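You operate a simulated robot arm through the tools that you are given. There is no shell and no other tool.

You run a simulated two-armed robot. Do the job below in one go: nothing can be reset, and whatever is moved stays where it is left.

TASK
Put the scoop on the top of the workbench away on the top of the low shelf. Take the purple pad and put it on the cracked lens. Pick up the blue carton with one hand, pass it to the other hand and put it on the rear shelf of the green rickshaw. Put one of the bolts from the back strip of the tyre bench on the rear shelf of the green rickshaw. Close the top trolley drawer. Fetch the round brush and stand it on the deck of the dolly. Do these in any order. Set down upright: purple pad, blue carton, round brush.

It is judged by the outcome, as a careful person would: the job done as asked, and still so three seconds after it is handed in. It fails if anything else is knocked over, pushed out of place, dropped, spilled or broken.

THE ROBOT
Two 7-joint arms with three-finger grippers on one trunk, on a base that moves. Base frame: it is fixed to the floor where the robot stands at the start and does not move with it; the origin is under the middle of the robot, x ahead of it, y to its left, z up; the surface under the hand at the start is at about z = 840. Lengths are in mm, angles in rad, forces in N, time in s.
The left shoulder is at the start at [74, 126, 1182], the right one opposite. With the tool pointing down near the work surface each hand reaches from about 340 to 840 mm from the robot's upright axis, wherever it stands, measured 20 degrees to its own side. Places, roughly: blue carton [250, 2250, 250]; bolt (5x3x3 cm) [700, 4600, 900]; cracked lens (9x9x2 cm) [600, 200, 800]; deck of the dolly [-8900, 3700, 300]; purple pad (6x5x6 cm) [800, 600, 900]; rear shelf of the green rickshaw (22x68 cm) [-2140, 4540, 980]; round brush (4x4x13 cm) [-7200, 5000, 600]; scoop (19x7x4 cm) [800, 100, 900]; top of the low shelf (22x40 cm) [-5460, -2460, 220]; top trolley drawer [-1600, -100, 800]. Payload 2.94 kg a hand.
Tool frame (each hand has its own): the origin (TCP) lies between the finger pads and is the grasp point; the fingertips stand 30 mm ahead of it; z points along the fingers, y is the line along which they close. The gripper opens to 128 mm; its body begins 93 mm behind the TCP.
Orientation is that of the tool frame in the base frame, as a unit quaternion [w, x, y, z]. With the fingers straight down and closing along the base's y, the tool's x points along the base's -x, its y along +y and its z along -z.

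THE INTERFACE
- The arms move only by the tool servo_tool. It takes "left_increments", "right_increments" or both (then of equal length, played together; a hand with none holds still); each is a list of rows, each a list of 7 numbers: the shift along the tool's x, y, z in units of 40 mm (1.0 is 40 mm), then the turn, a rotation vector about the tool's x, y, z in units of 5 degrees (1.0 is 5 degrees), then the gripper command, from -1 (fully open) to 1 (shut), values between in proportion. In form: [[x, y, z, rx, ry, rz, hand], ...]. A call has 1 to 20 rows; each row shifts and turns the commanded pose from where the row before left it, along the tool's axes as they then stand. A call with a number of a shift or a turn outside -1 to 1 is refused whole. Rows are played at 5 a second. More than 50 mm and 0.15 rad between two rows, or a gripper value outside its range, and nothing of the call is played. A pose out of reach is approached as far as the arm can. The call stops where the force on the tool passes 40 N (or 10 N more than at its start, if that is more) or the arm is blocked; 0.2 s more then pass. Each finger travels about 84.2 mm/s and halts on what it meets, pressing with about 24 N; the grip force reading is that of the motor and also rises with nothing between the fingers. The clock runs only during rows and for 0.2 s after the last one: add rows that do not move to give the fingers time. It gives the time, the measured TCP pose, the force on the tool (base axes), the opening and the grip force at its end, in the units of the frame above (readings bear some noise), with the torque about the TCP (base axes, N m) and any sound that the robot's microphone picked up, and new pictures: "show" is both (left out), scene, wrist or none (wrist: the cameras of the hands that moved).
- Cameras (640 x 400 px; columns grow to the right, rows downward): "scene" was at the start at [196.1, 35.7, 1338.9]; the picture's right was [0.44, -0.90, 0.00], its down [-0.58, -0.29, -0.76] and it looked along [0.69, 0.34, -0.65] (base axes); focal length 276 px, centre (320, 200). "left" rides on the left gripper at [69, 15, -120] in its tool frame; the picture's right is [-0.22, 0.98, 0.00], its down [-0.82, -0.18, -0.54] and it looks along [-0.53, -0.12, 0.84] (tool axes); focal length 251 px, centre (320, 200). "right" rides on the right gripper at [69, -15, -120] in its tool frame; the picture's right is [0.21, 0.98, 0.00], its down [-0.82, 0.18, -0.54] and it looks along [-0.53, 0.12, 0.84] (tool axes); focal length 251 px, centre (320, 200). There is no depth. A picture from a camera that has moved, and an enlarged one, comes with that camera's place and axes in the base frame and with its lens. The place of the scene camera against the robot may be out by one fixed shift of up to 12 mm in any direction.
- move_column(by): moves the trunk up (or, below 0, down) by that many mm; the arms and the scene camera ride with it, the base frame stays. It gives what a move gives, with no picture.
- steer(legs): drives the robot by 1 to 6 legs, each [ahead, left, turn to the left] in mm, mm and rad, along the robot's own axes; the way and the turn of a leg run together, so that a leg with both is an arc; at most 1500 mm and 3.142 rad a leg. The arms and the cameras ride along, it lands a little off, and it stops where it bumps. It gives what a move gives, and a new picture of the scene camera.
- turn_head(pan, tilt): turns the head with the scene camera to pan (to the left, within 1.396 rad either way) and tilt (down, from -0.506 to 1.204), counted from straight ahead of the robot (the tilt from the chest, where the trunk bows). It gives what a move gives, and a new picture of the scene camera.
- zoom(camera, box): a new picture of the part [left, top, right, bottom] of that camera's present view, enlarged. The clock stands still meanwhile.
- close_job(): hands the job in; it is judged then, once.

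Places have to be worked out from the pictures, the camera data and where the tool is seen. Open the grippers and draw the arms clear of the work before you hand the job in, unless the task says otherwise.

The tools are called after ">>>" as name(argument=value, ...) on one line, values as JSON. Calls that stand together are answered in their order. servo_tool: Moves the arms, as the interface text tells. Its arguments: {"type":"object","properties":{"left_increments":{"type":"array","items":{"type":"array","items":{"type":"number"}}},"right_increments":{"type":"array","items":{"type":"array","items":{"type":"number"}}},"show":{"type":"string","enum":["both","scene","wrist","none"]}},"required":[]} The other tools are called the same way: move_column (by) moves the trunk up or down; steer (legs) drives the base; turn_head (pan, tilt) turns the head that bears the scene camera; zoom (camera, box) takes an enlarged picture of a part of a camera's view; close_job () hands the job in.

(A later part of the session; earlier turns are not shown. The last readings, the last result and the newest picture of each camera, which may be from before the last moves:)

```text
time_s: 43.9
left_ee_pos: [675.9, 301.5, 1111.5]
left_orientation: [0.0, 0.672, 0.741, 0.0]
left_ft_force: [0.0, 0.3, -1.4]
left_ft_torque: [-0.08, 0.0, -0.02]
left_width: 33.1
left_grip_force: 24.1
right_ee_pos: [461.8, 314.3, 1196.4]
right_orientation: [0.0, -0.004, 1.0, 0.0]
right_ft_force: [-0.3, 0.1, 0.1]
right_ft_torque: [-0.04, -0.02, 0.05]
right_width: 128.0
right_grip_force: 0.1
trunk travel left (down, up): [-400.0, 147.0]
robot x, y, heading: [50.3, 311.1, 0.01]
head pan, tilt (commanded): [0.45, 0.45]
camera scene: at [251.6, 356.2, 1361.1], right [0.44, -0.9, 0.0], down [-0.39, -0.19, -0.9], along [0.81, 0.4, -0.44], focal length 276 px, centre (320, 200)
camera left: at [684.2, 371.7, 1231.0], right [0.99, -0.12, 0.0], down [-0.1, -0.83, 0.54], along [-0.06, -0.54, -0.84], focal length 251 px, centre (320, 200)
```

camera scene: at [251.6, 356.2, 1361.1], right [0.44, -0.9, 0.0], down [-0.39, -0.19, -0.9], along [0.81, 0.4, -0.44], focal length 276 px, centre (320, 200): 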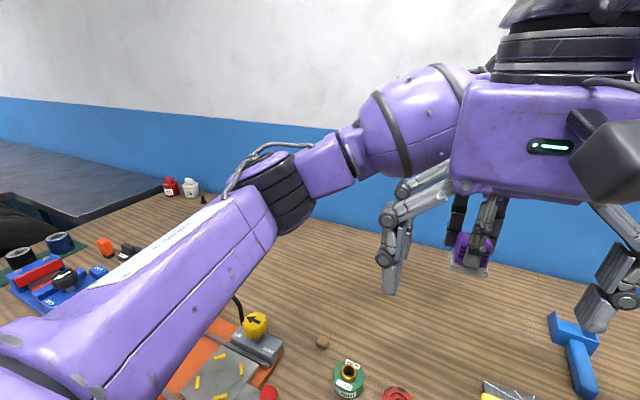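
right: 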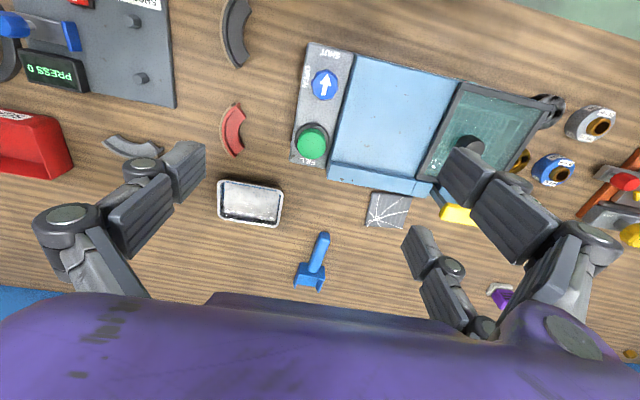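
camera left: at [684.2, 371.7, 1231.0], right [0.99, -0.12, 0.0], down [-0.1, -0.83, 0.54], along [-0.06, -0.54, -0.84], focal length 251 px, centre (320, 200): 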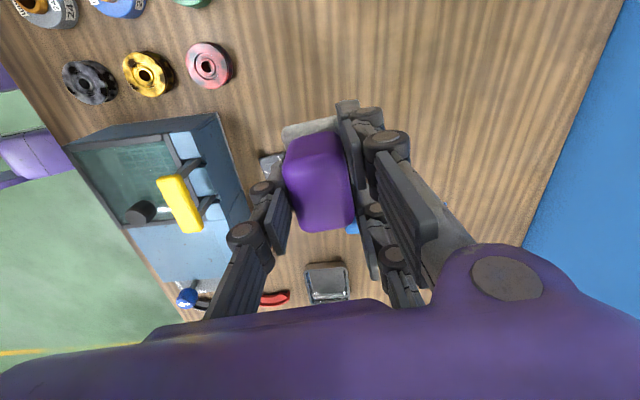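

The pad is held firmly. My right hand would be in the left arm's way at the lens, so I drive 300 mm back to the right, which puts the lens on the left hand's natural side.

>>> steer(legs=[[0, -300, 0]])

>>> servo_tool(right_increments=[[0, -1, 0, 0, 0, 0, -1], [0, -1, 0, 0, 0, 0, -1], [0, -1, 0, 0, 0, 0, -1], [0, -1, 0, 0, 0, 0, -1], [0, -1, 0, 0, 0, 0, -1], [0, -1, 0, 0, 0, 0, -1]], show="none")

>>> turn_head(pan=0.3, tilt=0.75)

```text
time_s: 47.2
left_ee_pos: [678.6, -4.7, 1110.3]
left_orientation: [0.0, 0.671, 0.741, 0.0]
left_ft_force: [-0.6, 0.0, -0.5]
left_ft_torque: [0.02, -0.02, 0.03]
left_width: 33.1
left_grip_force: 24.0
right_ee_pos: [463.2, 6.5, 1197.9]
right_orientation: [0.0, -0.004, 1.0, 0.0]
right_ft_force: [0.0, -0.1, -0.4]
right_ft_torque: [-0.01, -0.01, 0.01]
right_width: 128.4
right_grip_force: 0.1
trunk travel left (down, up): [-400.0, 147.0]
robot x, y, heading: [52.2, 5.7, 0.009]
head pan, tilt (commanded): [0.45, 0.45]
camera scene: at [254.0, 48.2, 1361.2], right [0.44, -0.9, 0.0], down [-0.39, -0.19, -0.9], along [0.81, 0.4, -0.44], focal length 276 px, centre (320, 200)
```

scene: 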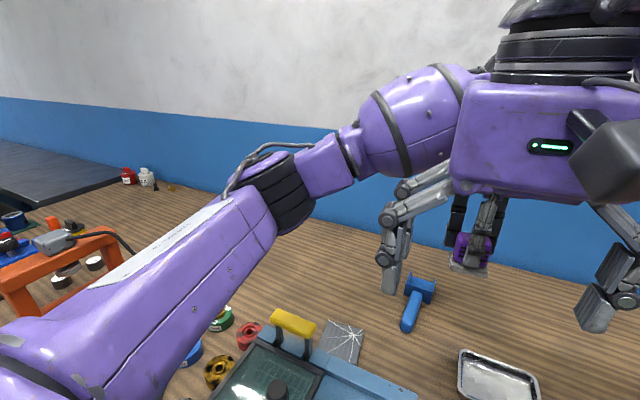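

```text
time_s: 48.6
left_ee_pos: [678.9, -4.8, 1111.3]
left_orientation: [0.001, 0.671, 0.742, 0.001]
left_ft_force: [-0.5, -0.3, -0.7]
left_ft_torque: [0.04, -0.05, -0.01]
left_width: 33.2
left_grip_force: 24.5
right_ee_pos: [464.1, -234.5, 1198.8]
right_orientation: [0.001, -0.005, 1.0, 0.001]
right_ft_force: [-0.6, 0.0, 0.6]
right_ft_torque: [0.06, -0.02, 0.01]
right_width: 128.2
right_grip_force: 0.2
trunk travel left (down, up): [-400.0, 147.0]
robot x, y, heading: [49.3, 7.5, 0.011]
head pan, tilt (commanded): [0.45, 0.45]
```

```text
time_s: 49.4
left_ee_pos: [679.6, -4.4, 1111.5]
left_orientation: [0.0, 0.671, 0.742, 0.0]
left_ft_force: [-0.4, -0.7, -0.8]
left_ft_torque: [0.01, 0.03, 0.02]
left_width: 33.2
left_grip_force: 23.9
right_ee_pos: [466.8, -233.4, 1197.2]
right_orientation: [-0.001, -0.005, 1.0, 0.001]
right_ft_force: [0.3, -0.7, 0.3]
right_ft_torque: [-0.01, 0.0, 0.03]
right_width: 127.9
right_grip_force: 0.2
trunk travel left (down, up): [-400.0, 147.0]
robot x, y, heading: [53.6, 6.7, 0.013]
head pan, tilt (commanded): [0.3, 0.75]
camera scene: at [250.7, 32.8, 1334.8], right [0.31, -0.95, 0.0], down [-0.65, -0.21, -0.73], along [0.7, 0.22, -0.68], focal length 276 px, centre (320, 200)
```

scene: 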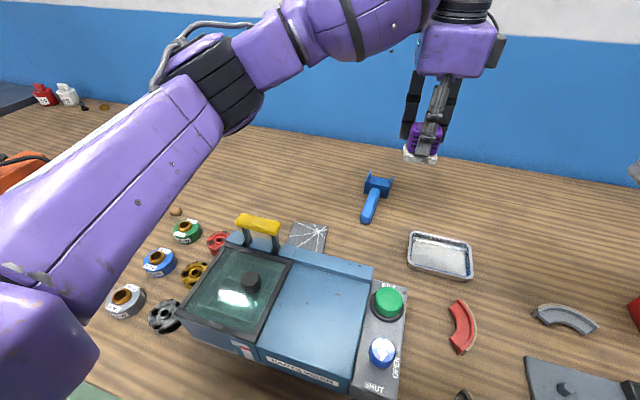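

From here the lens and handle are visible. I zoom in to measure the lens corners and compare the held pad's seen position with the measured TCP to calibrate the camera.

>>> zoom(camera="scene", box=[220, 190, 380, 290])

>>> zoom(camera="scene", box=[380, 60, 500, 180])

>>> zoom(camera="right", box=[0, 0, 640, 400])

>>> zoom(camera="left", box=[0, 0, 640, 400])

```text
4.00 times, centred on (300, 240) of scene
camera zoom: at [250.7, 32.8, 1334.8], right [0.31, -0.95, 0.0], down [-0.65, -0.21, -0.73], along [0.7, 0.22, -0.68], focal length 1104 px, centre (400, 40)
```

zoom: 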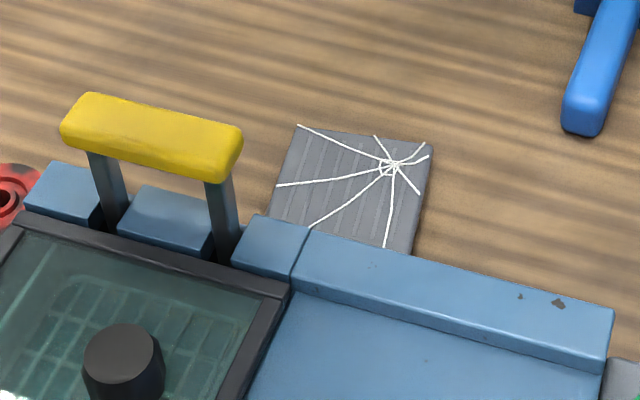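

```text
3.33 times, centred on (440, 120) of scene
camera zoom: at [250.7, 32.8, 1334.8], right [0.31, -0.95, 0.0], down [-0.65, -0.21, -0.73], along [0.7, 0.22, -0.68], focal length 920 px, centre (-80, 467)
```

zoom: 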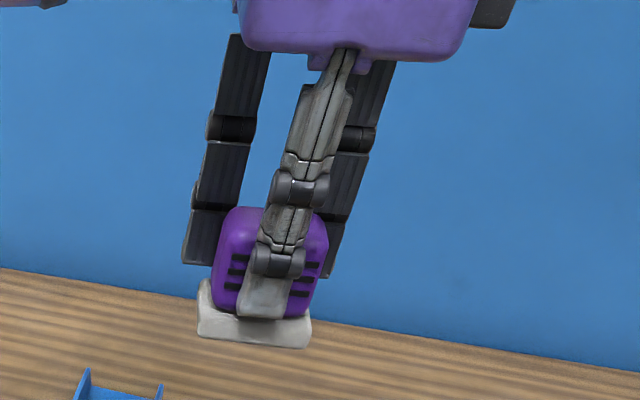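

```text
1.00 times, centred on (320, 200) of right (not enlarged: the box is as wide or as high as the picture)
camera zoom: at [397.8, -248.6, 1318.5], right [-0.22, 0.97, 0.0], down [0.82, 0.19, 0.54], along [0.53, 0.12, -0.84], focal length 251 px, centre (320, 200)
```

zoom: 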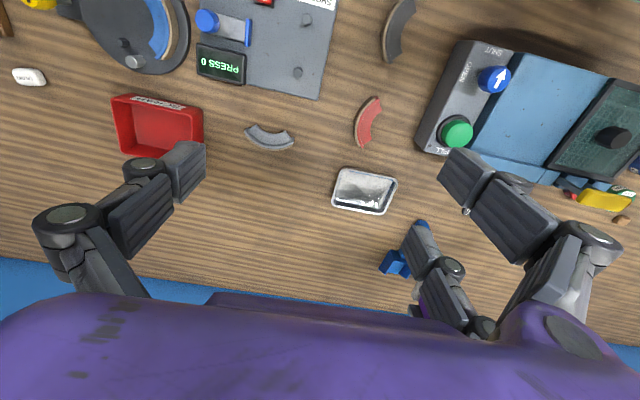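

```text
1.00 times, centred on (320, 200) of left (not enlarged: the box is as wide or as high as the picture)
camera zoom: at [686.9, 65.7, 1230.9], right [0.99, -0.12, 0.0], down [-0.1, -0.84, 0.54], along [-0.06, -0.54, -0.84], focal length 251 px, centre (320, 200)
```

zoom: 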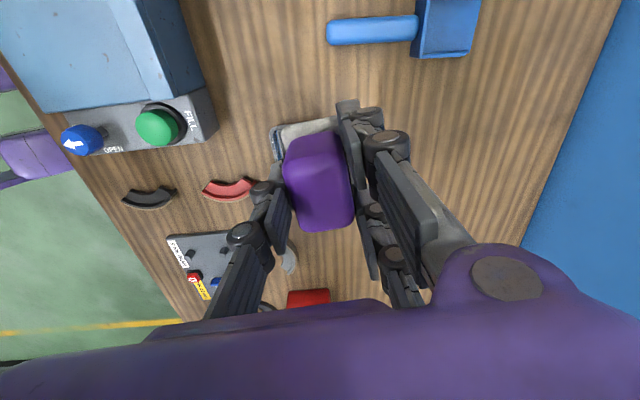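

The lens is near [604, 179] with about 8° yaw. For a precise fix I move the left hand so that its camera is right above the lens.

>>> servo_tool(left_increments=[[0.76, -0.42, 0, 0, 0, 0, 1], [0.76, -0.42, 0, 0, 0, 0, 1], [0.76, -0.42, 0, 0, 0, 0, 1], [0.76, -0.42, 0, 0, 0, 0, 1], [0, 0, 0, 0, 0, 0, 1]], show="wrist")

>>> zoom(camera="left", box=[180, 0, 380, 130])

```text
time_s: 50.6
left_ee_pos: [599.5, 109.5, 1111.6]
left_orientation: [0.0, 0.672, 0.741, 0.001]
left_ft_force: [1.2, -0.8, -0.7]
left_ft_torque: [0.0, 0.02, 0.03]
left_width: 32.9
left_grip_force: 23.9
right_ee_pos: [466.9, -235.1, 1199.2]
right_orientation: [0.0, -0.004, 1.0, 0.001]
right_ft_force: [-0.3, 0.6, -1.6]
right_ft_torque: [0.02, 0.02, 0.01]
right_width: 128.1
right_grip_force: 0.0
trunk travel left (down, up): [-400.0, 147.0]
robot x, y, heading: [56.2, 6.6, 0.012]
head pan, tilt (commanded): [0.3, 0.75]
camera left: at [607.1, 179.4, 1232.0], right [0.99, -0.12, 0.0], down [-0.1, -0.84, 0.54], along [-0.06, -0.54, -0.84], focal length 251 px, centre (320, 200)
```

left: 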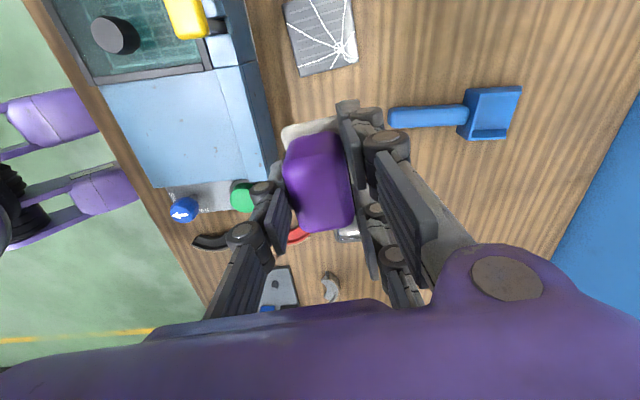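

```text
3.08 times, centred on (280, 65) of left
camera zoom: at [607.1, 179.4, 1232.0], right [0.99, -0.12, 0.0], down [-0.1, -0.84, 0.54], along [-0.06, -0.54, -0.84], focal length 774 px, centre (443, 615)
```

zoom: 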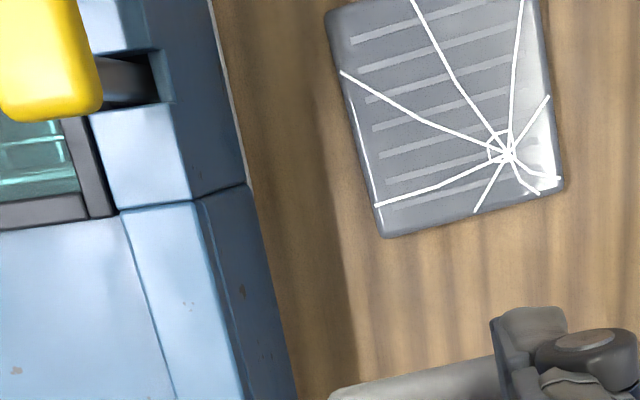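

From directly above, the lens is centred at about [611, 183], yaw ≈ 7°, and the handle's far face is at x ≈ 520, so there is good clearance. I move over the lens and descend to just above contact.

>>> servo_tool(left_increments=[[0.915, 0.235, 0, 0, 0, 0, 1], [0.915, 0.235, 0, 0, 0, 0, 1], [0, 0, 0, 0, 0, -0.3, 1], [0, 0, 1, 0, 0, 0, 1], [0, 0, 1, 0, 0, 0, 1], [0, 0, 1, 0, 0, 0, 1], [0, 0, 1, 0, 0, 0, 1], [0, 0, 0.6, 0, 0, 0, 1], [0, 0, 0, 0, 0, 0, 1]], show="both")

```text
time_s: 52.6
left_ee_pos: [610.2, 184.5, 926.3]
left_orientation: [0.001, 0.661, 0.75, 0.0]
left_ft_force: [-1.5, -0.2, -0.3]
left_ft_torque: [0.03, -0.02, 0.0]
left_width: 33.2
left_grip_force: 23.9
right_ee_pos: [466.6, -233.3, 1198.4]
right_orientation: [-0.001, -0.005, 1.0, 0.002]
right_ft_force: [0.0, 0.0, 0.1]
right_ft_torque: [0.0, 0.0, 0.03]
right_width: 128.1
right_grip_force: 0.1
trunk travel left (down, up): [-400.0, 147.0]
robot x, y, heading: [50.1, 11.0, 0.016]
head pan, tilt (commanded): [0.3, 0.75]
camera scene: at [250.5, 32.6, 1334.8], right [0.31, -0.95, 0.0], down [-0.65, -0.21, -0.73], along [0.7, 0.22, -0.68], focal length 276 px, centre (320, 200)
camera left: at [616.4, 254.9, 1047.0], right [1.0, -0.09, 0.0], down [-0.08, -0.84, 0.54], along [-0.05, -0.54, -0.84], focal length 251 px, centre (320, 200)
```

scene: 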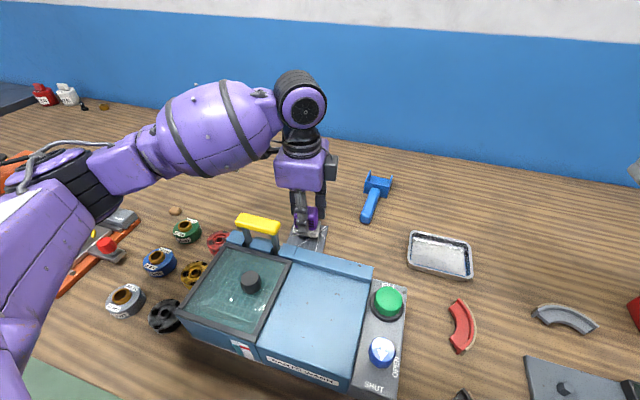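
left: 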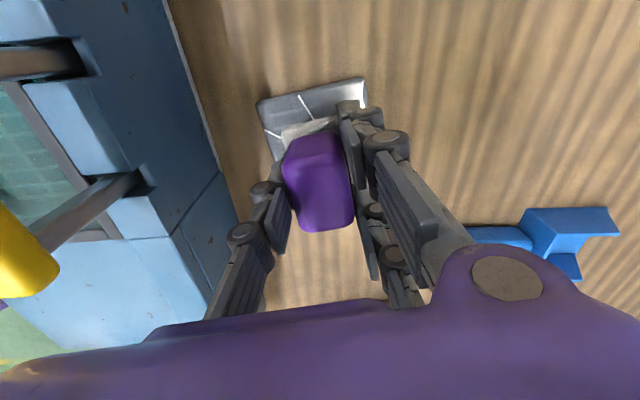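

The pad hovers about 15 mm above the lens. I zoom in to check the alignment before lowering.

>>> zoom(camera="scene", box=[250, 170, 370, 270])

>>> zoom(camera="left", box=[220, 60, 400, 200])

```text
4.00 times, centred on (310, 220) of scene
camera zoom: at [250.5, 32.6, 1334.8], right [0.31, -0.95, 0.0], down [-0.65, -0.21, -0.73], along [0.7, 0.22, -0.68], focal length 1104 px, centre (360, 120)
```

zoom: 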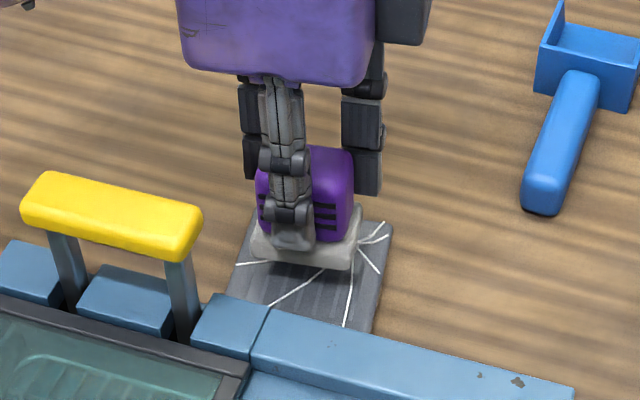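

```text
2.86 times, centred on (310, 130) of left
camera zoom: at [616.4, 254.9, 1047.0], right [1.0, -0.09, 0.0], down [-0.08, -0.84, 0.54], along [-0.05, -0.54, -0.84], focal length 718 px, centre (349, 400)
```

zoom: 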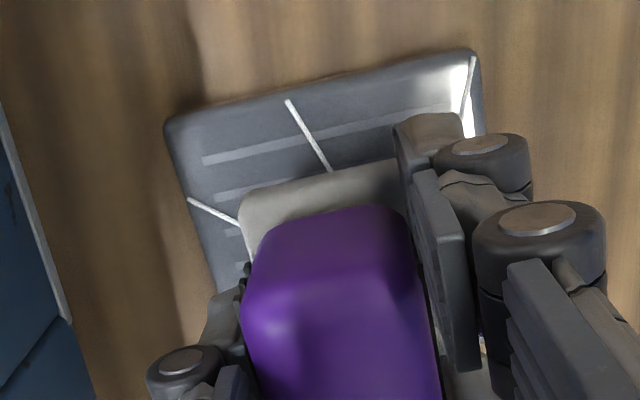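

The lens centre works out at [611, 184], matching the hand's place. I lower in small steps until contact.

>>> servo_tool(left_increments=[[0, 0, 0.15, 0, 0, 0, 1], [0, 0, 0.15, 0, 0, 0, 1], [0, 0, 0.05, 0, 0, 0, 1], [0, 0, 0.05, 0, 0, 0, 1], [0, 0, 0, 0, 0, 0, 1]], show="none")

```text
time_s: 53.8
left_ee_pos: [612.0, 183.2, 910.8]
left_orientation: [0.0, 0.661, 0.75, 0.001]
left_ft_force: [0.0, 0.3, -0.2]
left_ft_torque: [-0.01, 0.0, 0.0]
left_width: 33.1
left_grip_force: 24.0
right_ee_pos: [467.2, -233.3, 1198.9]
right_orientation: [0.0, -0.004, 1.0, 0.002]
right_ft_force: [0.0, 0.0, 0.1]
right_ft_torque: [0.01, 0.01, 0.01]
right_width: 128.4
right_grip_force: 0.0
trunk travel left (down, up): [-400.0, 147.0]
robot x, y, heading: [51.2, 9.9, 0.01]
head pan, tilt (commanded): [0.3, 0.75]
```

No contact yet at z ≈ 911; I go down in 1–2 mm steps.

>>> servo_tool(left_increments=[[0, 0, 0.04, 0, 0, 0, 1], [0, 0, 0.04, 0, 0, 0, 1], [0, 0, 0, 0, 0, 0, 1]], show="none")

```text
time_s: 54.6
left_ee_pos: [611.7, 185.1, 907.9]
left_orientation: [0.0, 0.661, 0.75, 0.0]
left_ft_force: [-0.3, -0.2, 0.4]
left_ft_torque: [0.01, 0.0, -0.01]
left_width: 33.0
left_grip_force: 24.6
right_ee_pos: [466.6, -234.0, 1198.4]
right_orientation: [-0.001, -0.005, 1.0, 0.001]
right_ft_force: [-0.5, 0.6, -0.1]
right_ft_torque: [-0.02, -0.02, -0.04]
right_width: 128.0
right_grip_force: 0.1
trunk travel left (down, up): [-400.0, 147.0]
robot x, y, heading: [51.3, 6.2, 0.007]
head pan, tilt (commanded): [0.3, 0.75]
```

>>> servo_tool(left_increments=[[0, 0, 0.04, 0, 0, 0, 1], [0, 0, 0.04, 0, 0, 0, 1], [0, 0, 0.04, 0, 0, 0, 1], [0, 0, 0, 0, 0, 0, 1]], show="wrist")

```text
time_s: 55.6
left_ee_pos: [611.7, 184.8, 903.2]
left_orientation: [-0.001, 0.661, 0.75, 0.0]
left_ft_force: [0.0, -0.1, -0.1]
left_ft_torque: [0.04, -0.01, 0.01]
left_width: 33.2
left_grip_force: 24.0
right_ee_pos: [466.8, -233.8, 1198.8]
right_orientation: [0.0, -0.004, 1.0, 0.001]
right_ft_force: [-0.4, -0.1, 0.2]
right_ft_torque: [-0.01, -0.01, -0.02]
right_width: 128.0
right_grip_force: 0.1
trunk travel left (down, up): [-400.0, 147.0]
robot x, y, heading: [51.9, 9.0, 0.01]
head pan, tilt (commanded): [0.3, 0.75]
camera left: at [617.8, 254.7, 1022.7], right [1.0, -0.09, 0.0], down [-0.08, -0.84, 0.54], along [-0.05, -0.54, -0.84], focal length 251 px, centre (320, 200)
```

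left: 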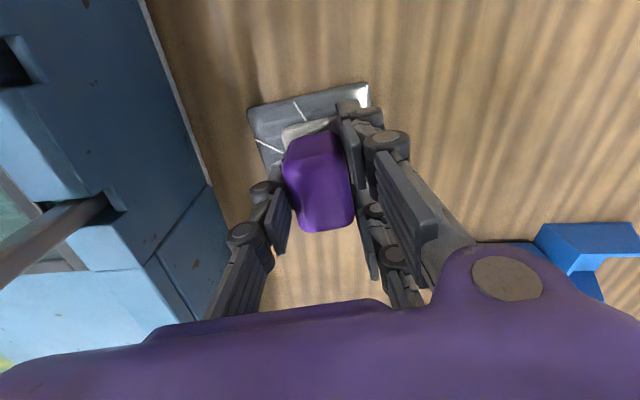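

Still no contact with the pad's bottom at about 853, so the lens is thinner than 20 mm. I continue down in small steps.

>>> servo_tool(left_increments=[[0, 0, 0.04, 0, 0, 0, 1], [0, 0, 0.04, 0, 0, 0, 1], [0, 0, 0, 0, 0, 0, 1]], show="none")

>>> zoom(camera="scene", box=[270, 190, 350, 260])

```text
time_s: 56.4
left_ee_pos: [612.8, 184.1, 902.0]
left_orientation: [0.002, 0.662, 0.75, 0.001]
left_ft_force: [1.6, 1.6, 18.2]
left_ft_torque: [0.11, -0.09, -0.03]
left_width: 33.0
left_grip_force: 24.0
right_ee_pos: [464.5, -233.0, 1199.0]
right_orientation: [0.001, -0.005, 1.0, 0.001]
right_ft_force: [0.1, 0.5, 1.1]
right_ft_torque: [0.03, -0.01, -0.02]
right_width: 128.0
right_grip_force: 0.0
trunk travel left (down, up): [-400.0, 147.0]
robot x, y, heading: [51.5, 9.1, 0.01]
head pan, tilt (commanded): [0.3, 0.75]
```

```text
5.71 times, centred on (310, 225) of scene
camera zoom: at [249.3, 32.5, 1335.1], right [0.31, -0.95, 0.0], down [-0.65, -0.21, -0.73], along [0.7, 0.22, -0.68], focal length 1578 px, centre (377, 57)
```

zoom: 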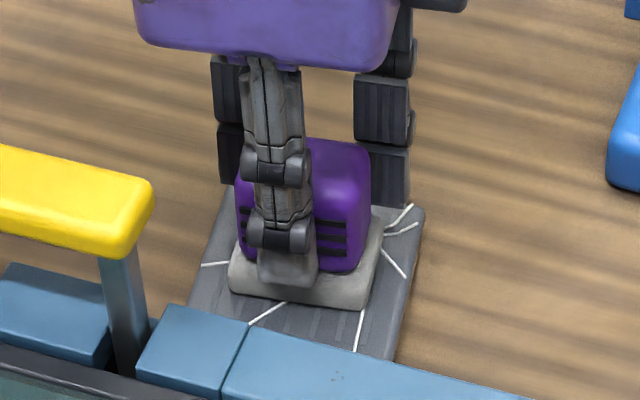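

Contact: 18 N at z ≈ 902, pad flat on the lens. I relax the press a little, open the fingers partway and lift straight up.

>>> servo_tool(left_increments=[[0, 0, -0.05, 0, 0, 0, 1], [0, 0, 0, 0, 0, 0, 0.4], [0, 0, 0, 0, 0, 0, 0.2], [0, 0, 0, 0, 0, 0, 0.0], [0, 0, 0, 0, 0, 0, 0.0]], show="wrist")

```text
time_s: 57.6
left_ee_pos: [611.6, 183.6, 901.3]
left_orientation: [0.0, 0.661, 0.75, -0.001]
left_ft_force: [-0.8, 0.1, -0.1]
left_ft_torque: [-0.03, 0.02, 0.0]
left_width: 64.2
left_grip_force: 0.1
right_ee_pos: [466.5, -233.3, 1198.8]
right_orientation: [-0.001, -0.004, 1.0, 0.001]
right_ft_force: [0.7, 0.1, 0.2]
right_ft_torque: [-0.02, -0.02, 0.01]
right_width: 128.0
right_grip_force: 0.0
trunk travel left (down, up): [-400.0, 147.0]
robot x, y, heading: [54.2, 6.9, 0.012]
head pan, tilt (commanded): [0.3, 0.75]
camera left: at [617.0, 254.5, 1021.3], right [1.0, -0.09, 0.0], down [-0.08, -0.84, 0.54], along [-0.05, -0.54, -0.84], focal length 251 px, centre (320, 200)
```

left: 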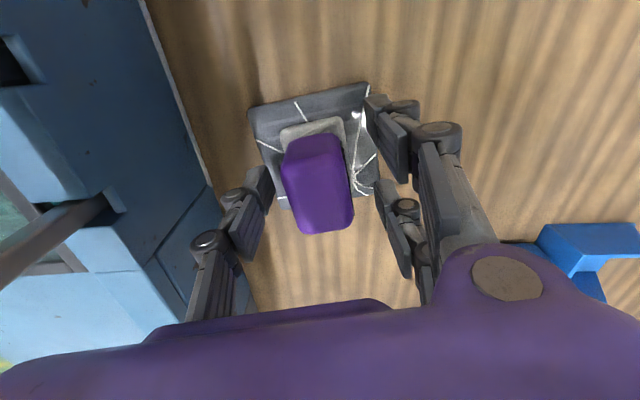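

The pad stands alone on the lens. I lift the left hand straight up and check.

>>> servo_tool(left_increments=[[0, 0, -0.5, 0, 0, 0, 0], [0, 0, -1, 0, 0, 0, 0], [0, 0, -1, 0, 0, 0, 0], [0, 0, -1, 0, 0, 0, -0.3], [0, 0, -1, 0, 0, 0, -0.6], [0, 0, -1, 0, 0, 0, -1], [0, 0, -0.5, 0, 0, 0, -1]], show="both")

>>> zoom(camera="scene", box=[260, 160, 420, 260])

```text
time_s: 59.2
left_ee_pos: [610.1, 185.6, 1142.3]
left_orientation: [0.0, 0.662, 0.75, 0.0]
left_ft_force: [-1.1, -0.5, -0.2]
left_ft_torque: [0.0, 0.01, -0.02]
left_width: 128.0
left_grip_force: 0.0
right_ee_pos: [465.1, -234.6, 1198.0]
right_orientation: [0.0, -0.004, 1.0, 0.001]
right_ft_force: [-0.7, 0.4, 0.0]
right_ft_torque: [-0.02, 0.04, 0.01]
right_width: 128.0
right_grip_force: 0.1
trunk travel left (down, up): [-400.0, 147.0]
robot x, y, heading: [53.1, 8.7, 0.005]
head pan, tilt (commanded): [0.3, 0.75]
camera scene: at [250.3, 32.5, 1334.7], right [0.31, -0.95, 0.0], down [-0.65, -0.21, -0.73], along [0.7, 0.22, -0.68], focal length 276 px, centre (320, 200)
camera left: at [615.4, 255.4, 1261.7], right [1.0, -0.09, 0.0], down [-0.08, -0.84, 0.54], along [-0.05, -0.54, -0.84], focal length 251 px, centre (320, 200)
```

scene: 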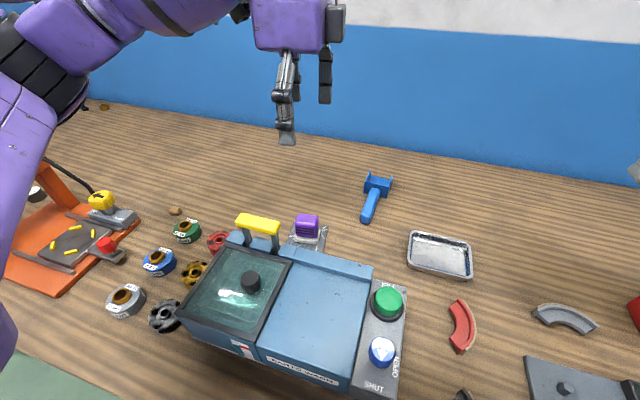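
left: 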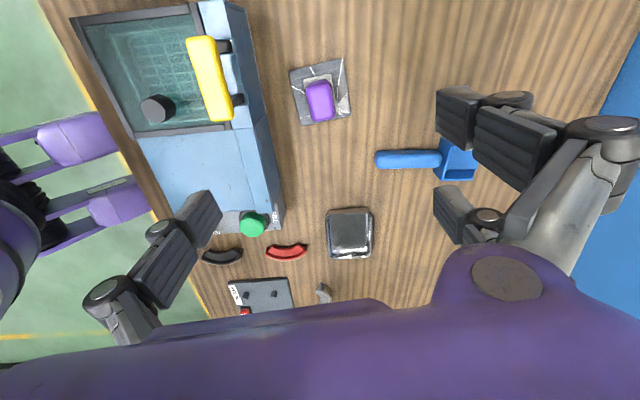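

```text
4.00 times, centred on (340, 210) of scene
camera zoom: at [250.3, 32.5, 1334.7], right [0.31, -0.95, 0.0], down [-0.65, -0.21, -0.73], along [0.7, 0.22, -0.68], focal length 1104 px, centre (240, 160)
```

zoom: 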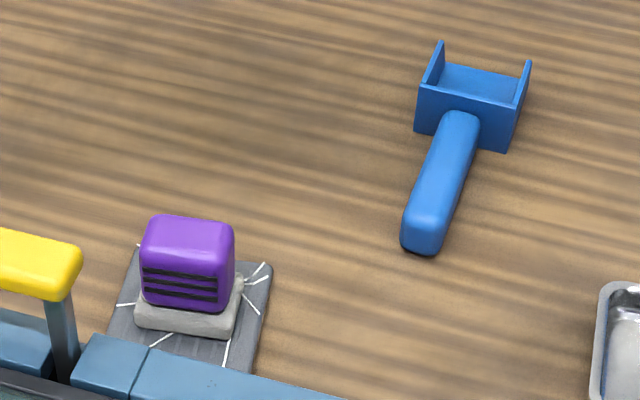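

The pad stands squarely on the lens. Next the scoop: handle from about [696, 70] to a blade ending near [870, 50]; I turn the left hand back to close across the handle and move above it.

>>> servo_tool(left_increments=[[0, 0, 0, 0, 0, -1, -1], [0, 0, 0, 0, 0, -1, -1], [0, 0, 0, 0, 0, -1, -1], [0, 0, 0, 0, 0, -1, -1], [0, 0, 0, 0, 0, -1, -1], [0, 0, 0, 0, 0, -1, -1], [0, 0, 0, 0, 0, -1, -1], [0, 0, 0, 0, 0, -1, -1], [0, 0, 0, 0, 0, -1, -1], [0, 0, 0, 0, 0, -1, -1], [0, 0, 0, 0, 0, -1, -1], [0, 0, 0, 0, 0, -1, -1], [0, 0, 0, 0, 0, -1, -1], [0, 0, 0, 0, 0, -1, -1], [0, 0, 0, 0, 0, -1, -1], [0, 0, 0, 0, 0, -0.5, -1]], show="none")

>>> servo_tool(left_increments=[[-0.8, -0.53, 0, 0, 0, 0, -1], [-0.8, -0.53, 0, 0, 0, 0, -1], [-0.8, -0.53, 0, 0, 0, 0, -1], [-0.8, -0.53, 0, 0, 0, 0, -1], [-0.8, -0.53, 0, 0, 0, 0, -1], [0, 0, 1, 0, 0, 0, -1], [0, 0, 1, 0, 0, 0, -1], [0, 0, 0, 0, 0, 0, -1]], show="both")

>>> zoom(camera="left", box=[220, 0, 440, 140])

```text
time_s: 62.6
left_ee_pos: [612.8, 186.0, 1140.9]
left_orientation: [0.001, 0.047, 0.999, 0.0]
left_ft_force: [-0.2, -0.4, 0.4]
left_ft_torque: [0.0, 0.01, 0.01]
left_width: 127.7
left_grip_force: 0.1
right_ee_pos: [466.6, -234.1, 1198.7]
right_orientation: [-0.001, -0.004, 1.0, 0.001]
right_ft_force: [0.4, -0.3, -0.9]
right_ft_torque: [0.0, 0.03, 0.01]
right_width: 127.9
right_grip_force: 0.0
trunk travel left (down, up): [-400.0, 147.0]
robot x, y, heading: [53.5, 10.4, 0.009]
head pan, tilt (commanded): [0.3, 0.75]
```

```text
time_s: 64.4
left_ee_pos: [762.6, 64.1, 1063.7]
left_orientation: [0.001, 0.046, 0.999, 0.0]
left_ft_force: [-0.8, -0.8, 0.8]
left_ft_torque: [0.06, -0.01, -0.01]
left_width: 128.1
left_grip_force: 0.0
right_ee_pos: [465.9, -234.6, 1199.4]
right_orientation: [0.0, -0.004, 1.0, 0.001]
right_ft_force: [0.3, -0.7, 0.8]
right_ft_torque: [0.01, 0.01, -0.03]
right_width: 127.8
right_grip_force: 0.0
trunk travel left (down, up): [-400.0, 147.0]
robot x, y, heading: [52.2, 10.5, 0.014]
head pan, tilt (commanded): [0.3, 0.75]
camera scene: at [250.0, 32.4, 1334.9], right [0.31, -0.95, 0.0], down [-0.65, -0.21, -0.73], along [0.7, 0.22, -0.68], focal length 276 px, centre (320, 200)
camera left: at [693.5, 84.9, 1184.0], right [0.31, 0.95, 0.0], down [0.8, -0.26, 0.54], along [0.52, -0.17, -0.84], focal length 251 px, centre (320, 200)
```

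scene: 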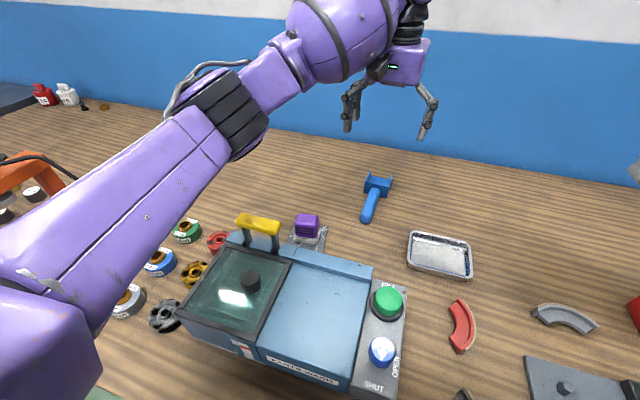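
left: 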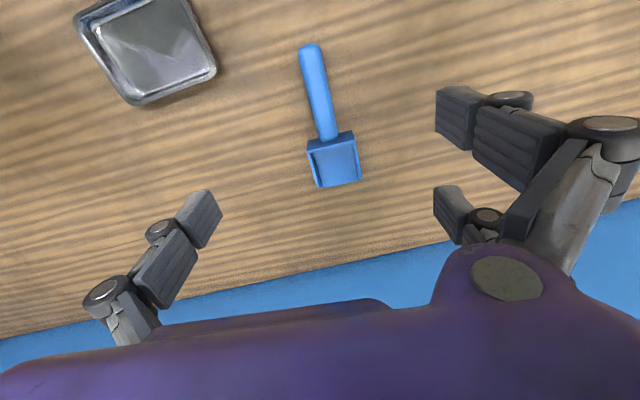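

```text
2.86 times, centred on (330, 70) of left
camera zoom: at [693.5, 84.9, 1184.0], right [0.31, 0.95, 0.0], down [0.8, -0.26, 0.54], along [0.52, -0.17, -0.84], focal length 718 px, centre (291, 571)
```

zoom: 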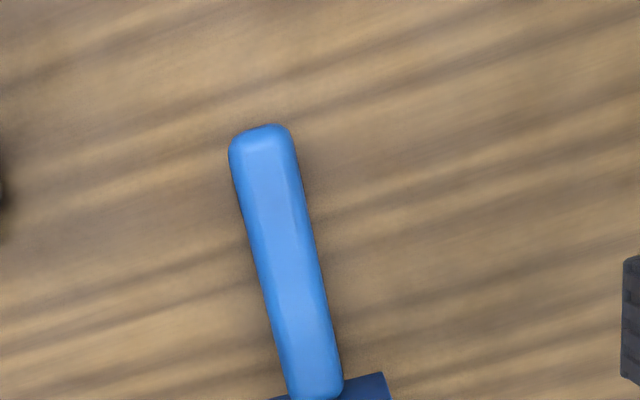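

The handle axis matches the hand's yaw (≈ −5°), passing y ≈ 65 at x ≈ 757. I descend with the fingers half open to z ≈ 874 and then close across the handle.

>>> servo_tool(left_increments=[[0.15, 0.02, 1, 0, 0, 0, -0.3], [0, 0, 1, 0, 0, 0, -0.3], [0, 0, 1, 0, 0, 0, -0.3], [0, 0, 1, 0, 0, 0, -0.3], [0, 0, 0.5, 0, 0, 0, -0.3], [0, 0, 0.22, 0, 0, 0, -0.3], [0, 0, 0, 0, 0, 0, -0.3]], show="wrist")

```text
time_s: 66.0
left_ee_pos: [754.6, 65.0, 872.6]
left_orientation: [0.001, 0.047, 0.999, 0.0]
left_ft_force: [0.4, 0.4, 0.2]
left_ft_torque: [0.03, 0.0, -0.03]
left_width: 83.2
left_grip_force: 0.1
right_ee_pos: [466.8, -233.1, 1198.0]
right_orientation: [0.0, -0.004, 1.0, 0.001]
right_ft_force: [-0.5, -0.2, 0.2]
right_ft_torque: [0.01, -0.02, -0.02]
right_width: 127.9
right_grip_force: 0.1
trunk travel left (down, up): [-400.0, 147.0]
robot x, y, heading: [51.4, 5.5, 0.009]
head pan, tilt (commanded): [0.3, 0.75]
camera left: at [686.8, 86.6, 993.2], right [0.3, 0.95, 0.0], down [0.8, -0.26, 0.54], along [0.52, -0.16, -0.84], focal length 251 px, centre (320, 200)
```

left: 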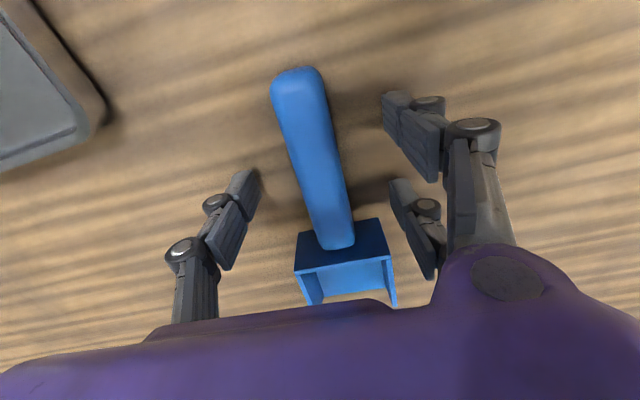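

The fingers straddle the handle clear of the blade. I close.

>>> servo_tool(left_increments=[[0, 0, 0, 0, 0, 0, 0.3], [0, 0, 0, 0, 0, 0, 1], [0, 0, 0, 0, 0, 0, 1], [0, 0, 0, 0, 0, 0, 1], [0, 0, 0, 0, 0, 0, 1], [0, 0, 0, 0, 0, 0, 1]], show="wrist")

```text
time_s: 67.4
left_ee_pos: [754.0, 63.4, 872.8]
left_orientation: [0.0, 0.046, 0.999, 0.0]
left_ft_force: [-0.1, -0.6, -0.5]
left_ft_torque: [-0.01, -0.03, -0.03]
left_width: 25.5
left_grip_force: 23.5
right_ee_pos: [466.4, -234.4, 1199.7]
right_orientation: [0.0, -0.004, 1.0, 0.0]
right_ft_force: [0.5, 0.0, 0.2]
right_ft_torque: [0.0, 0.01, -0.01]
right_width: 127.8
right_grip_force: 0.0
trunk travel left (down, up): [-400.0, 147.0]
robot x, y, heading: [52.8, 6.5, 0.011]
head pan, tilt (commanded): [0.3, 0.75]
camera left: at [686.7, 86.4, 993.5], right [0.3, 0.95, 0.0], down [0.8, -0.26, 0.54], along [0.52, -0.16, -0.84], focal length 251 px, centre (320, 200)
```

left: 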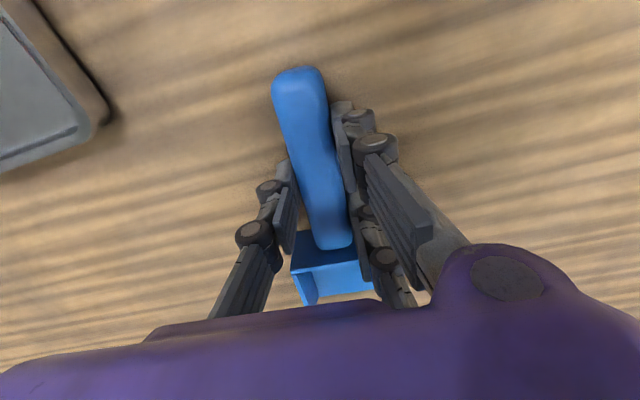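

The scoop is held (25.5 mm, 23.5 N). I lift it and draw it back close to the body for driving.

>>> servo_tool(left_increments=[[0, 0, -0.3, 0, 0, 0, 1], [0, 0, -0.7, 0, 0, 0, 1], [0, 0, -1, 0, 0, 0, 1], [0, 0, -1, 0, 0, 0, 1], [0, 0, -1, 0, 0, 0, 1], [0, 0, -1, 0, 0, 0, 1], [0, 0, -1, 0, 0, 0, 1], [0, 0, -1, 0, 0, 0, 1], [0, 0, 0, 0, 0, 0, 1]], show="wrist")

>>> servo_tool(left_increments=[[0.8, 0.45, 0, 0, 0, 0, 1], [0.8, 0.45, 0, 0, 0, 0, 1], [0.8, 0.45, 0, 0, 0, 0, 1], [0.8, 0.45, 0, 0, 0, 0, 1], [0.8, 0.45, 0, 0, 0, 0, 1], [0.8, 0.45, 0, 0, 0, 0, 1], [0.8, 0.45, 0, 0, 0, 0, 1], [0.8, 0.45, 0, 0, 0, 0, 1], [0, 0, 0, 0, 0, 0, 1]], show="both")

```text
time_s: 69.4
left_ee_pos: [755.8, 66.1, 1150.7]
left_orientation: [0.0, 0.047, 0.999, 0.0]
left_ft_force: [-0.3, -0.2, -0.9]
left_ft_torque: [-0.01, 0.07, 0.01]
left_width: 25.1
left_grip_force: 23.9
right_ee_pos: [468.3, -233.0, 1198.6]
right_orientation: [0.0, -0.004, 1.0, 0.001]
right_ft_force: [0.6, 0.2, 0.5]
right_ft_torque: [-0.03, 0.02, 0.02]
right_width: 128.2
right_grip_force: 0.0
trunk travel left (down, up): [-400.0, 147.0]
robot x, y, heading: [50.7, 8.2, 0.011]
head pan, tilt (commanded): [0.3, 0.75]
camera left: at [688.0, 88.0, 1271.3], right [0.3, 0.95, 0.0], down [0.8, -0.26, 0.54], along [0.51, -0.16, -0.84], focal length 251 px, centre (320, 200)
```

left: 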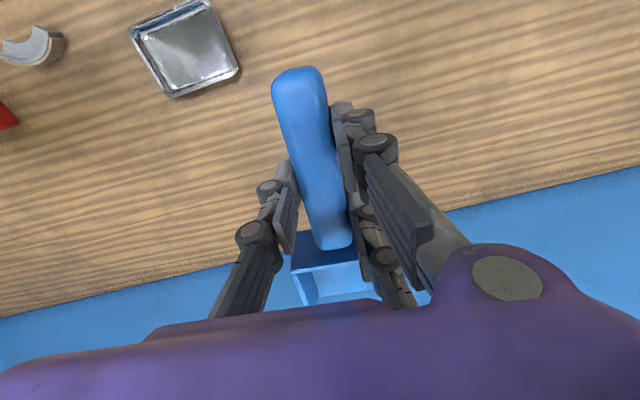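

```text
time_s: 71.4
left_ee_pos: [514.9, 231.2, 1152.5]
left_orientation: [0.0, 0.047, 0.999, 0.0]
left_ft_force: [0.4, -0.5, -0.9]
left_ft_torque: [0.01, 0.06, 0.03]
left_width: 25.5
left_grip_force: 23.8
right_ee_pos: [467.1, -233.9, 1197.7]
right_orientation: [0.001, -0.004, 1.0, 0.001]
right_ft_force: [-0.4, -0.4, -0.4]
right_ft_torque: [0.0, -0.02, -0.01]
right_width: 128.3
right_grip_force: 0.0
trunk travel left (down, up): [-400.0, 147.0]
robot x, y, heading: [55.2, 6.5, 0.012]
head pan, tilt (commanded): [0.3, 0.75]
camera scene: at [251.6, 32.0, 1334.6], right [0.31, -0.95, 0.0], down [-0.65, -0.21, -0.73], along [0.7, 0.22, -0.68], focal length 276 px, centre (320, 200)
camera left: at [445.8, 252.1, 1272.2], right [0.3, 0.95, 0.0], down [0.8, -0.26, 0.54], along [0.51, -0.17, -0.84], focal length 251 px, centre (320, 200)
```

scene: 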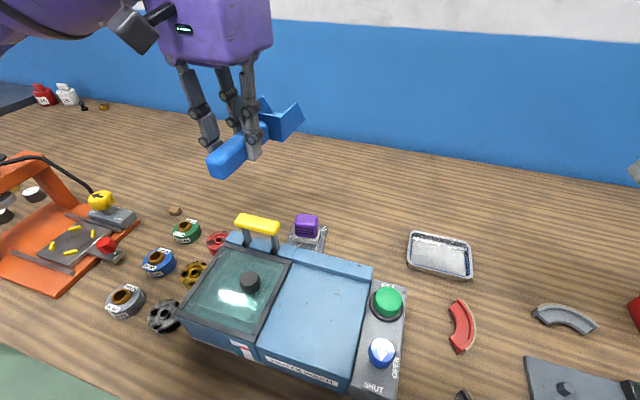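
left: 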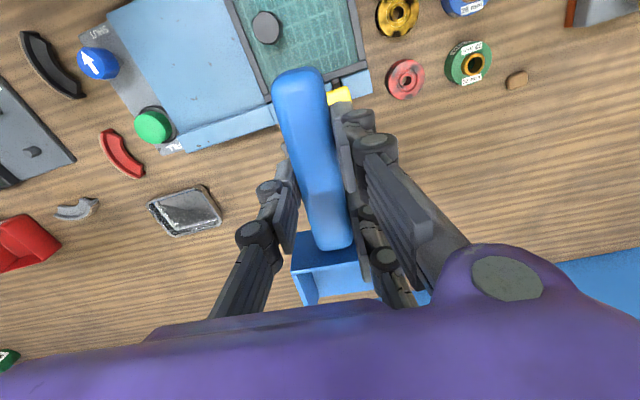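

The scoop is secure. I back off from the bench and turn left to look around the room.

>>> steer(legs=[[-350, 0, 0]])

>>> turn_head(pan=0.0, tilt=0.3)

>>> steer(legs=[[0, 0, 1.57]])

>>> steer(legs=[[0, 0, 1.57]])

```text
time_s: 73.7
left_ee_pos: [157.7, 227.5, 1151.4]
left_orientation: [0.0, 0.045, 0.999, 0.001]
left_ft_force: [0.5, 0.1, -0.4]
left_ft_torque: [0.02, -0.01, 0.0]
left_width: 25.7
left_grip_force: 24.1
right_ee_pos: [113.6, -237.4, 1197.8]
right_orientation: [0.001, -0.006, 1.0, 0.001]
right_ft_force: [0.2, 0.1, 0.2]
right_ft_torque: [-0.01, -0.04, 0.0]
right_width: 128.1
right_grip_force: 0.1
trunk travel left (down, up): [-400.0, 147.0]
robot x, y, heading: [-303.3, 6.0, 0.015]
head pan, tilt (commanded): [0.3, 0.75]
camera scene: at [-103.5, 29.0, 1334.7], right [0.31, -0.95, 0.0], down [-0.65, -0.21, -0.73], along [0.7, 0.22, -0.68], focal length 276 px, centre (320, 200)
```

scene: 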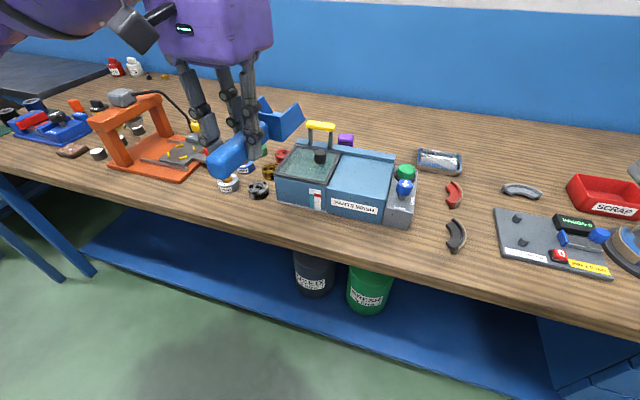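

```text
time_s: 74.6
left_ee_pos: [157.8, 228.3, 1152.0]
left_orientation: [0.001, 0.046, 0.999, 0.0]
left_ft_force: [0.7, 0.2, -1.1]
left_ft_torque: [-0.02, 0.04, 0.03]
left_width: 25.5
left_grip_force: 24.8
right_ee_pos: [112.8, -237.1, 1198.6]
right_orientation: [0.0, -0.006, 1.0, 0.001]
right_ft_force: [0.2, -0.1, -0.3]
right_ft_torque: [0.01, 0.05, 0.0]
right_width: 127.8
right_grip_force: 0.0
trunk travel left (down, up): [-400.0, 147.0]
robot x, y, heading: [-300.9, 4.3, 0.012]
head pan, tilt (commanded): [0.0, 0.3]
camera scene: at [-88.9, 4.8, 1375.0], right [0.01, -1.0, 0.0], down [-0.3, 0.0, -0.95], along [0.95, 0.01, -0.3], focal length 276 px, centre (320, 200)
```

scene: 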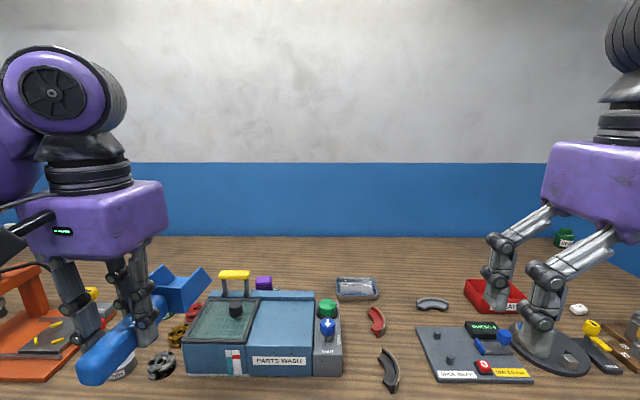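

```text
time_s: 78.8
left_ee_pos: [-527.7, 464.5, 1151.7]
left_orientation: [0.0, -0.674, 0.738, 0.0]
left_ft_force: [0.3, 0.4, -0.1]
left_ft_torque: [-0.02, 0.0, 0.01]
left_width: 25.3
left_grip_force: 24.0
right_ee_pos: [-62.0, 419.6, 1197.7]
right_orientation: [0.001, 0.711, -0.703, 0.0]
right_ft_force: [0.8, -0.6, -0.4]
right_ft_torque: [-0.01, 0.01, 0.02]
right_width: 127.9
right_grip_force: 0.1
trunk travel left (down, up): [-400.0, 147.0]
robot x, y, heading: [-302.6, 5.4, 1.586]
head pan, tilt (commanded): [0.0, 0.3]
camera scene: at [-296.1, 206.4, 1375.1], right [1.0, 0.01, 0.0], down [0.0, -0.3, -0.96], along [-0.01, 0.96, -0.3], focal length 276 px, centre (320, 200)
```

scene: 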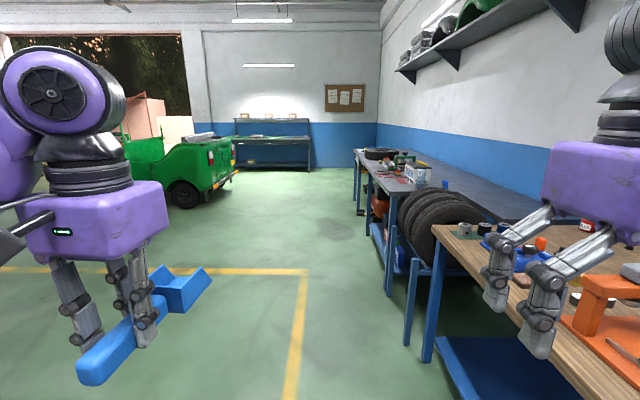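

```text
time_s: 83.0
left_ee_pos: [-767.2, -210.9, 1151.5]
left_orientation: [0.0, 0.998, -0.055, 0.0]
left_ft_force: [0.3, -0.4, -0.2]
left_ft_torque: [-0.02, -0.01, 0.0]
left_width: 25.6
left_grip_force: 23.4
right_ee_pos: [-714.1, 251.9, 1197.8]
right_orientation: [0.001, 1.0, -0.003, 0.0]
right_ft_force: [-0.5, -0.3, 0.0]
right_ft_torque: [-0.01, -0.01, 0.01]
right_width: 128.0
right_grip_force: 0.1
trunk travel left (down, up): [-400.0, 147.0]
robot x, y, heading: [-304.7, 5.0, 3.134]
head pan, tilt (commanded): [0.0, 0.3]
camera scene: at [-497.5, 3.5, 1375.1], right [0.01, 1.0, 0.0], down [0.3, 0.0, -0.96], along [-0.96, 0.01, -0.3], focal length 276 px, centre (320, 200)
```

scene: 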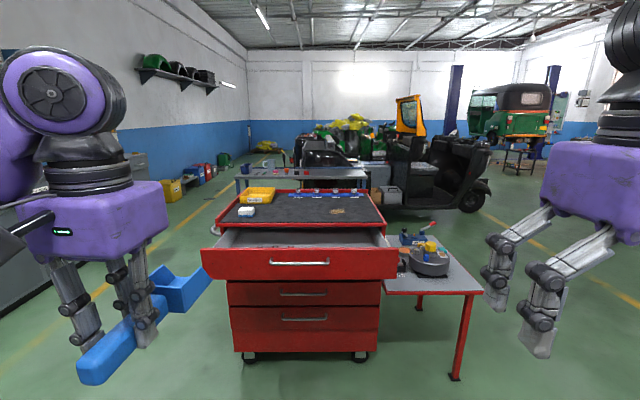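

Now I face the trolley: its top drawer stands open with its front near x ≈ −1495 (z 715–867, y −458…326), while the trolley face is near x ≈ −1750. I prepare the right hand: reach forward, close it, and turn it to point forward for pushing.

>>> servo_tool(right_increments=[[-1, 0, 0, 0, 0, 0, 1], [-1, 0, 0, 0, 0, 0, 1], [-1, 0, 0, 0, 0, 0, 1], [-1, 0, 0, 0, 0, 0, 1], [-1, 0, 0, 0, 0, 0, 1], [0, 0, 0, 0, -1, 0, 1], [0, 0, 0, 0, -1, 0, 1], [0, 0, 0, 0, -1, 0, 1], [0, 0, 0, 0, -1, 0, 1], [0, 0, 0, 0, -1, 0, 1], [0, 0, 0, 0, -1, 0, 1], [0, 0, 0, 0, -1, 0, 1], [0, 0, 0, 0, -1, 0, 1], [0, 0, 0, 0, -1, 0, 1]], show="none")

>>> servo_tool(right_increments=[[0, 0, 0, 0, -1, 0, 1], [0, 0, 0, 0, -1, 0, 1], [0, 0, 0, 0, -1, 0, 1], [0, 0, 0, 0, -1, 0, 1], [0, 0, 0, 0, -1, 0, 1], [0, 0, 0, 0, -1, 0, 1], [0, 0, 0, 0, -1, 0, 1], [0, 0, 0, 0, -1, 0, 1], [0, 0, 0, 0, -1, 0, 1], [0, 0, 0, 0, 0, 0, 1]], show="both")

```text
time_s: 86.0
left_ee_pos: [-767.3, -210.4, 1152.2]
left_orientation: [0.0, 0.998, -0.056, -0.001]
left_ft_force: [-0.2, 0.2, -1.0]
left_ft_torque: [-0.01, -0.02, -0.01]
left_width: 25.6
left_grip_force: 24.0
right_ee_pos: [-912.1, 254.5, 1199.4]
right_orientation: [0.0, 0.924, -0.003, -0.383]
right_ft_force: [-0.2, -0.6, -0.4]
right_ft_torque: [0.0, -0.02, 0.0]
right_width: 0.0
right_grip_force: 3.2
trunk travel left (down, up): [-400.0, 147.0]
robot x, y, heading: [-303.8, 3.4, 3.129]
head pan, tilt (commanded): [0.0, 0.3]
```

```text
time_s: 88.2
left_ee_pos: [-767.6, -210.9, 1151.9]
left_orientation: [0.0, 0.999, -0.055, -0.001]
left_ft_force: [0.1, -0.6, -0.5]
left_ft_torque: [0.01, -0.02, -0.01]
left_width: 25.6
left_grip_force: 24.0
right_ee_pos: [-914.0, 256.9, 1198.1]
right_orientation: [-0.002, 0.737, -0.004, -0.676]
right_ft_force: [0.0, -0.1, -0.6]
right_ft_torque: [0.01, 0.05, -0.04]
right_width: 0.2
right_grip_force: 3.1
right hand out of reach, approached as far as the arm can: row 9
trunk travel left (down, up): [-400.0, 147.0]
robot x, y, heading: [-302.9, 5.9, 3.14]
head pan, tilt (commanded): [0.0, 0.3]
camera scene: at [-497.4, 3.5, 1375.1], right [0.01, 1.0, 0.0], down [0.3, 0.0, -0.96], along [-0.96, 0.01, -0.3], focal length 276 px, centre (320, 200)
camera right: at [-788.0, 270.0, 1140.6], right [0.01, -0.98, -0.21], down [0.47, -0.18, 0.87], along [-0.88, -0.11, 0.45], focal length 251 px, centre (320, 200)
```

scene: 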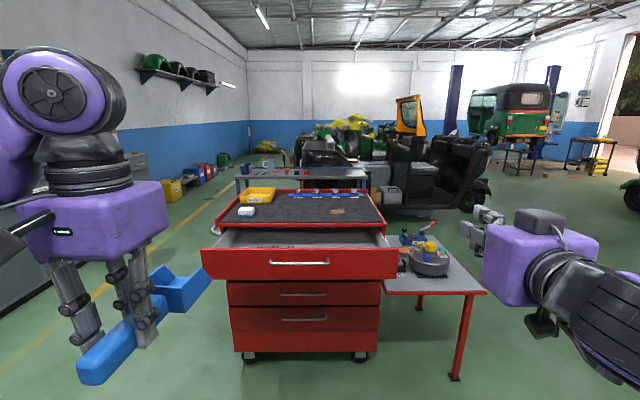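
right: 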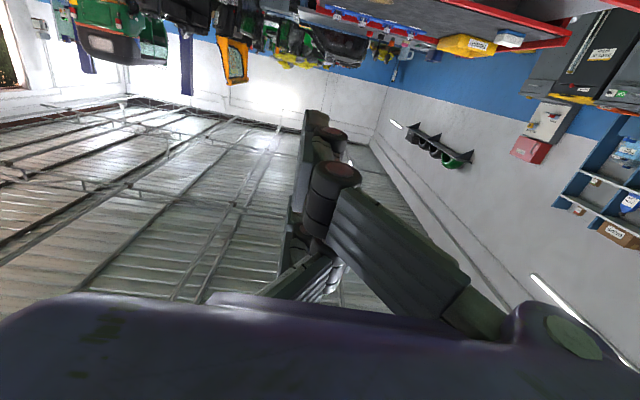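

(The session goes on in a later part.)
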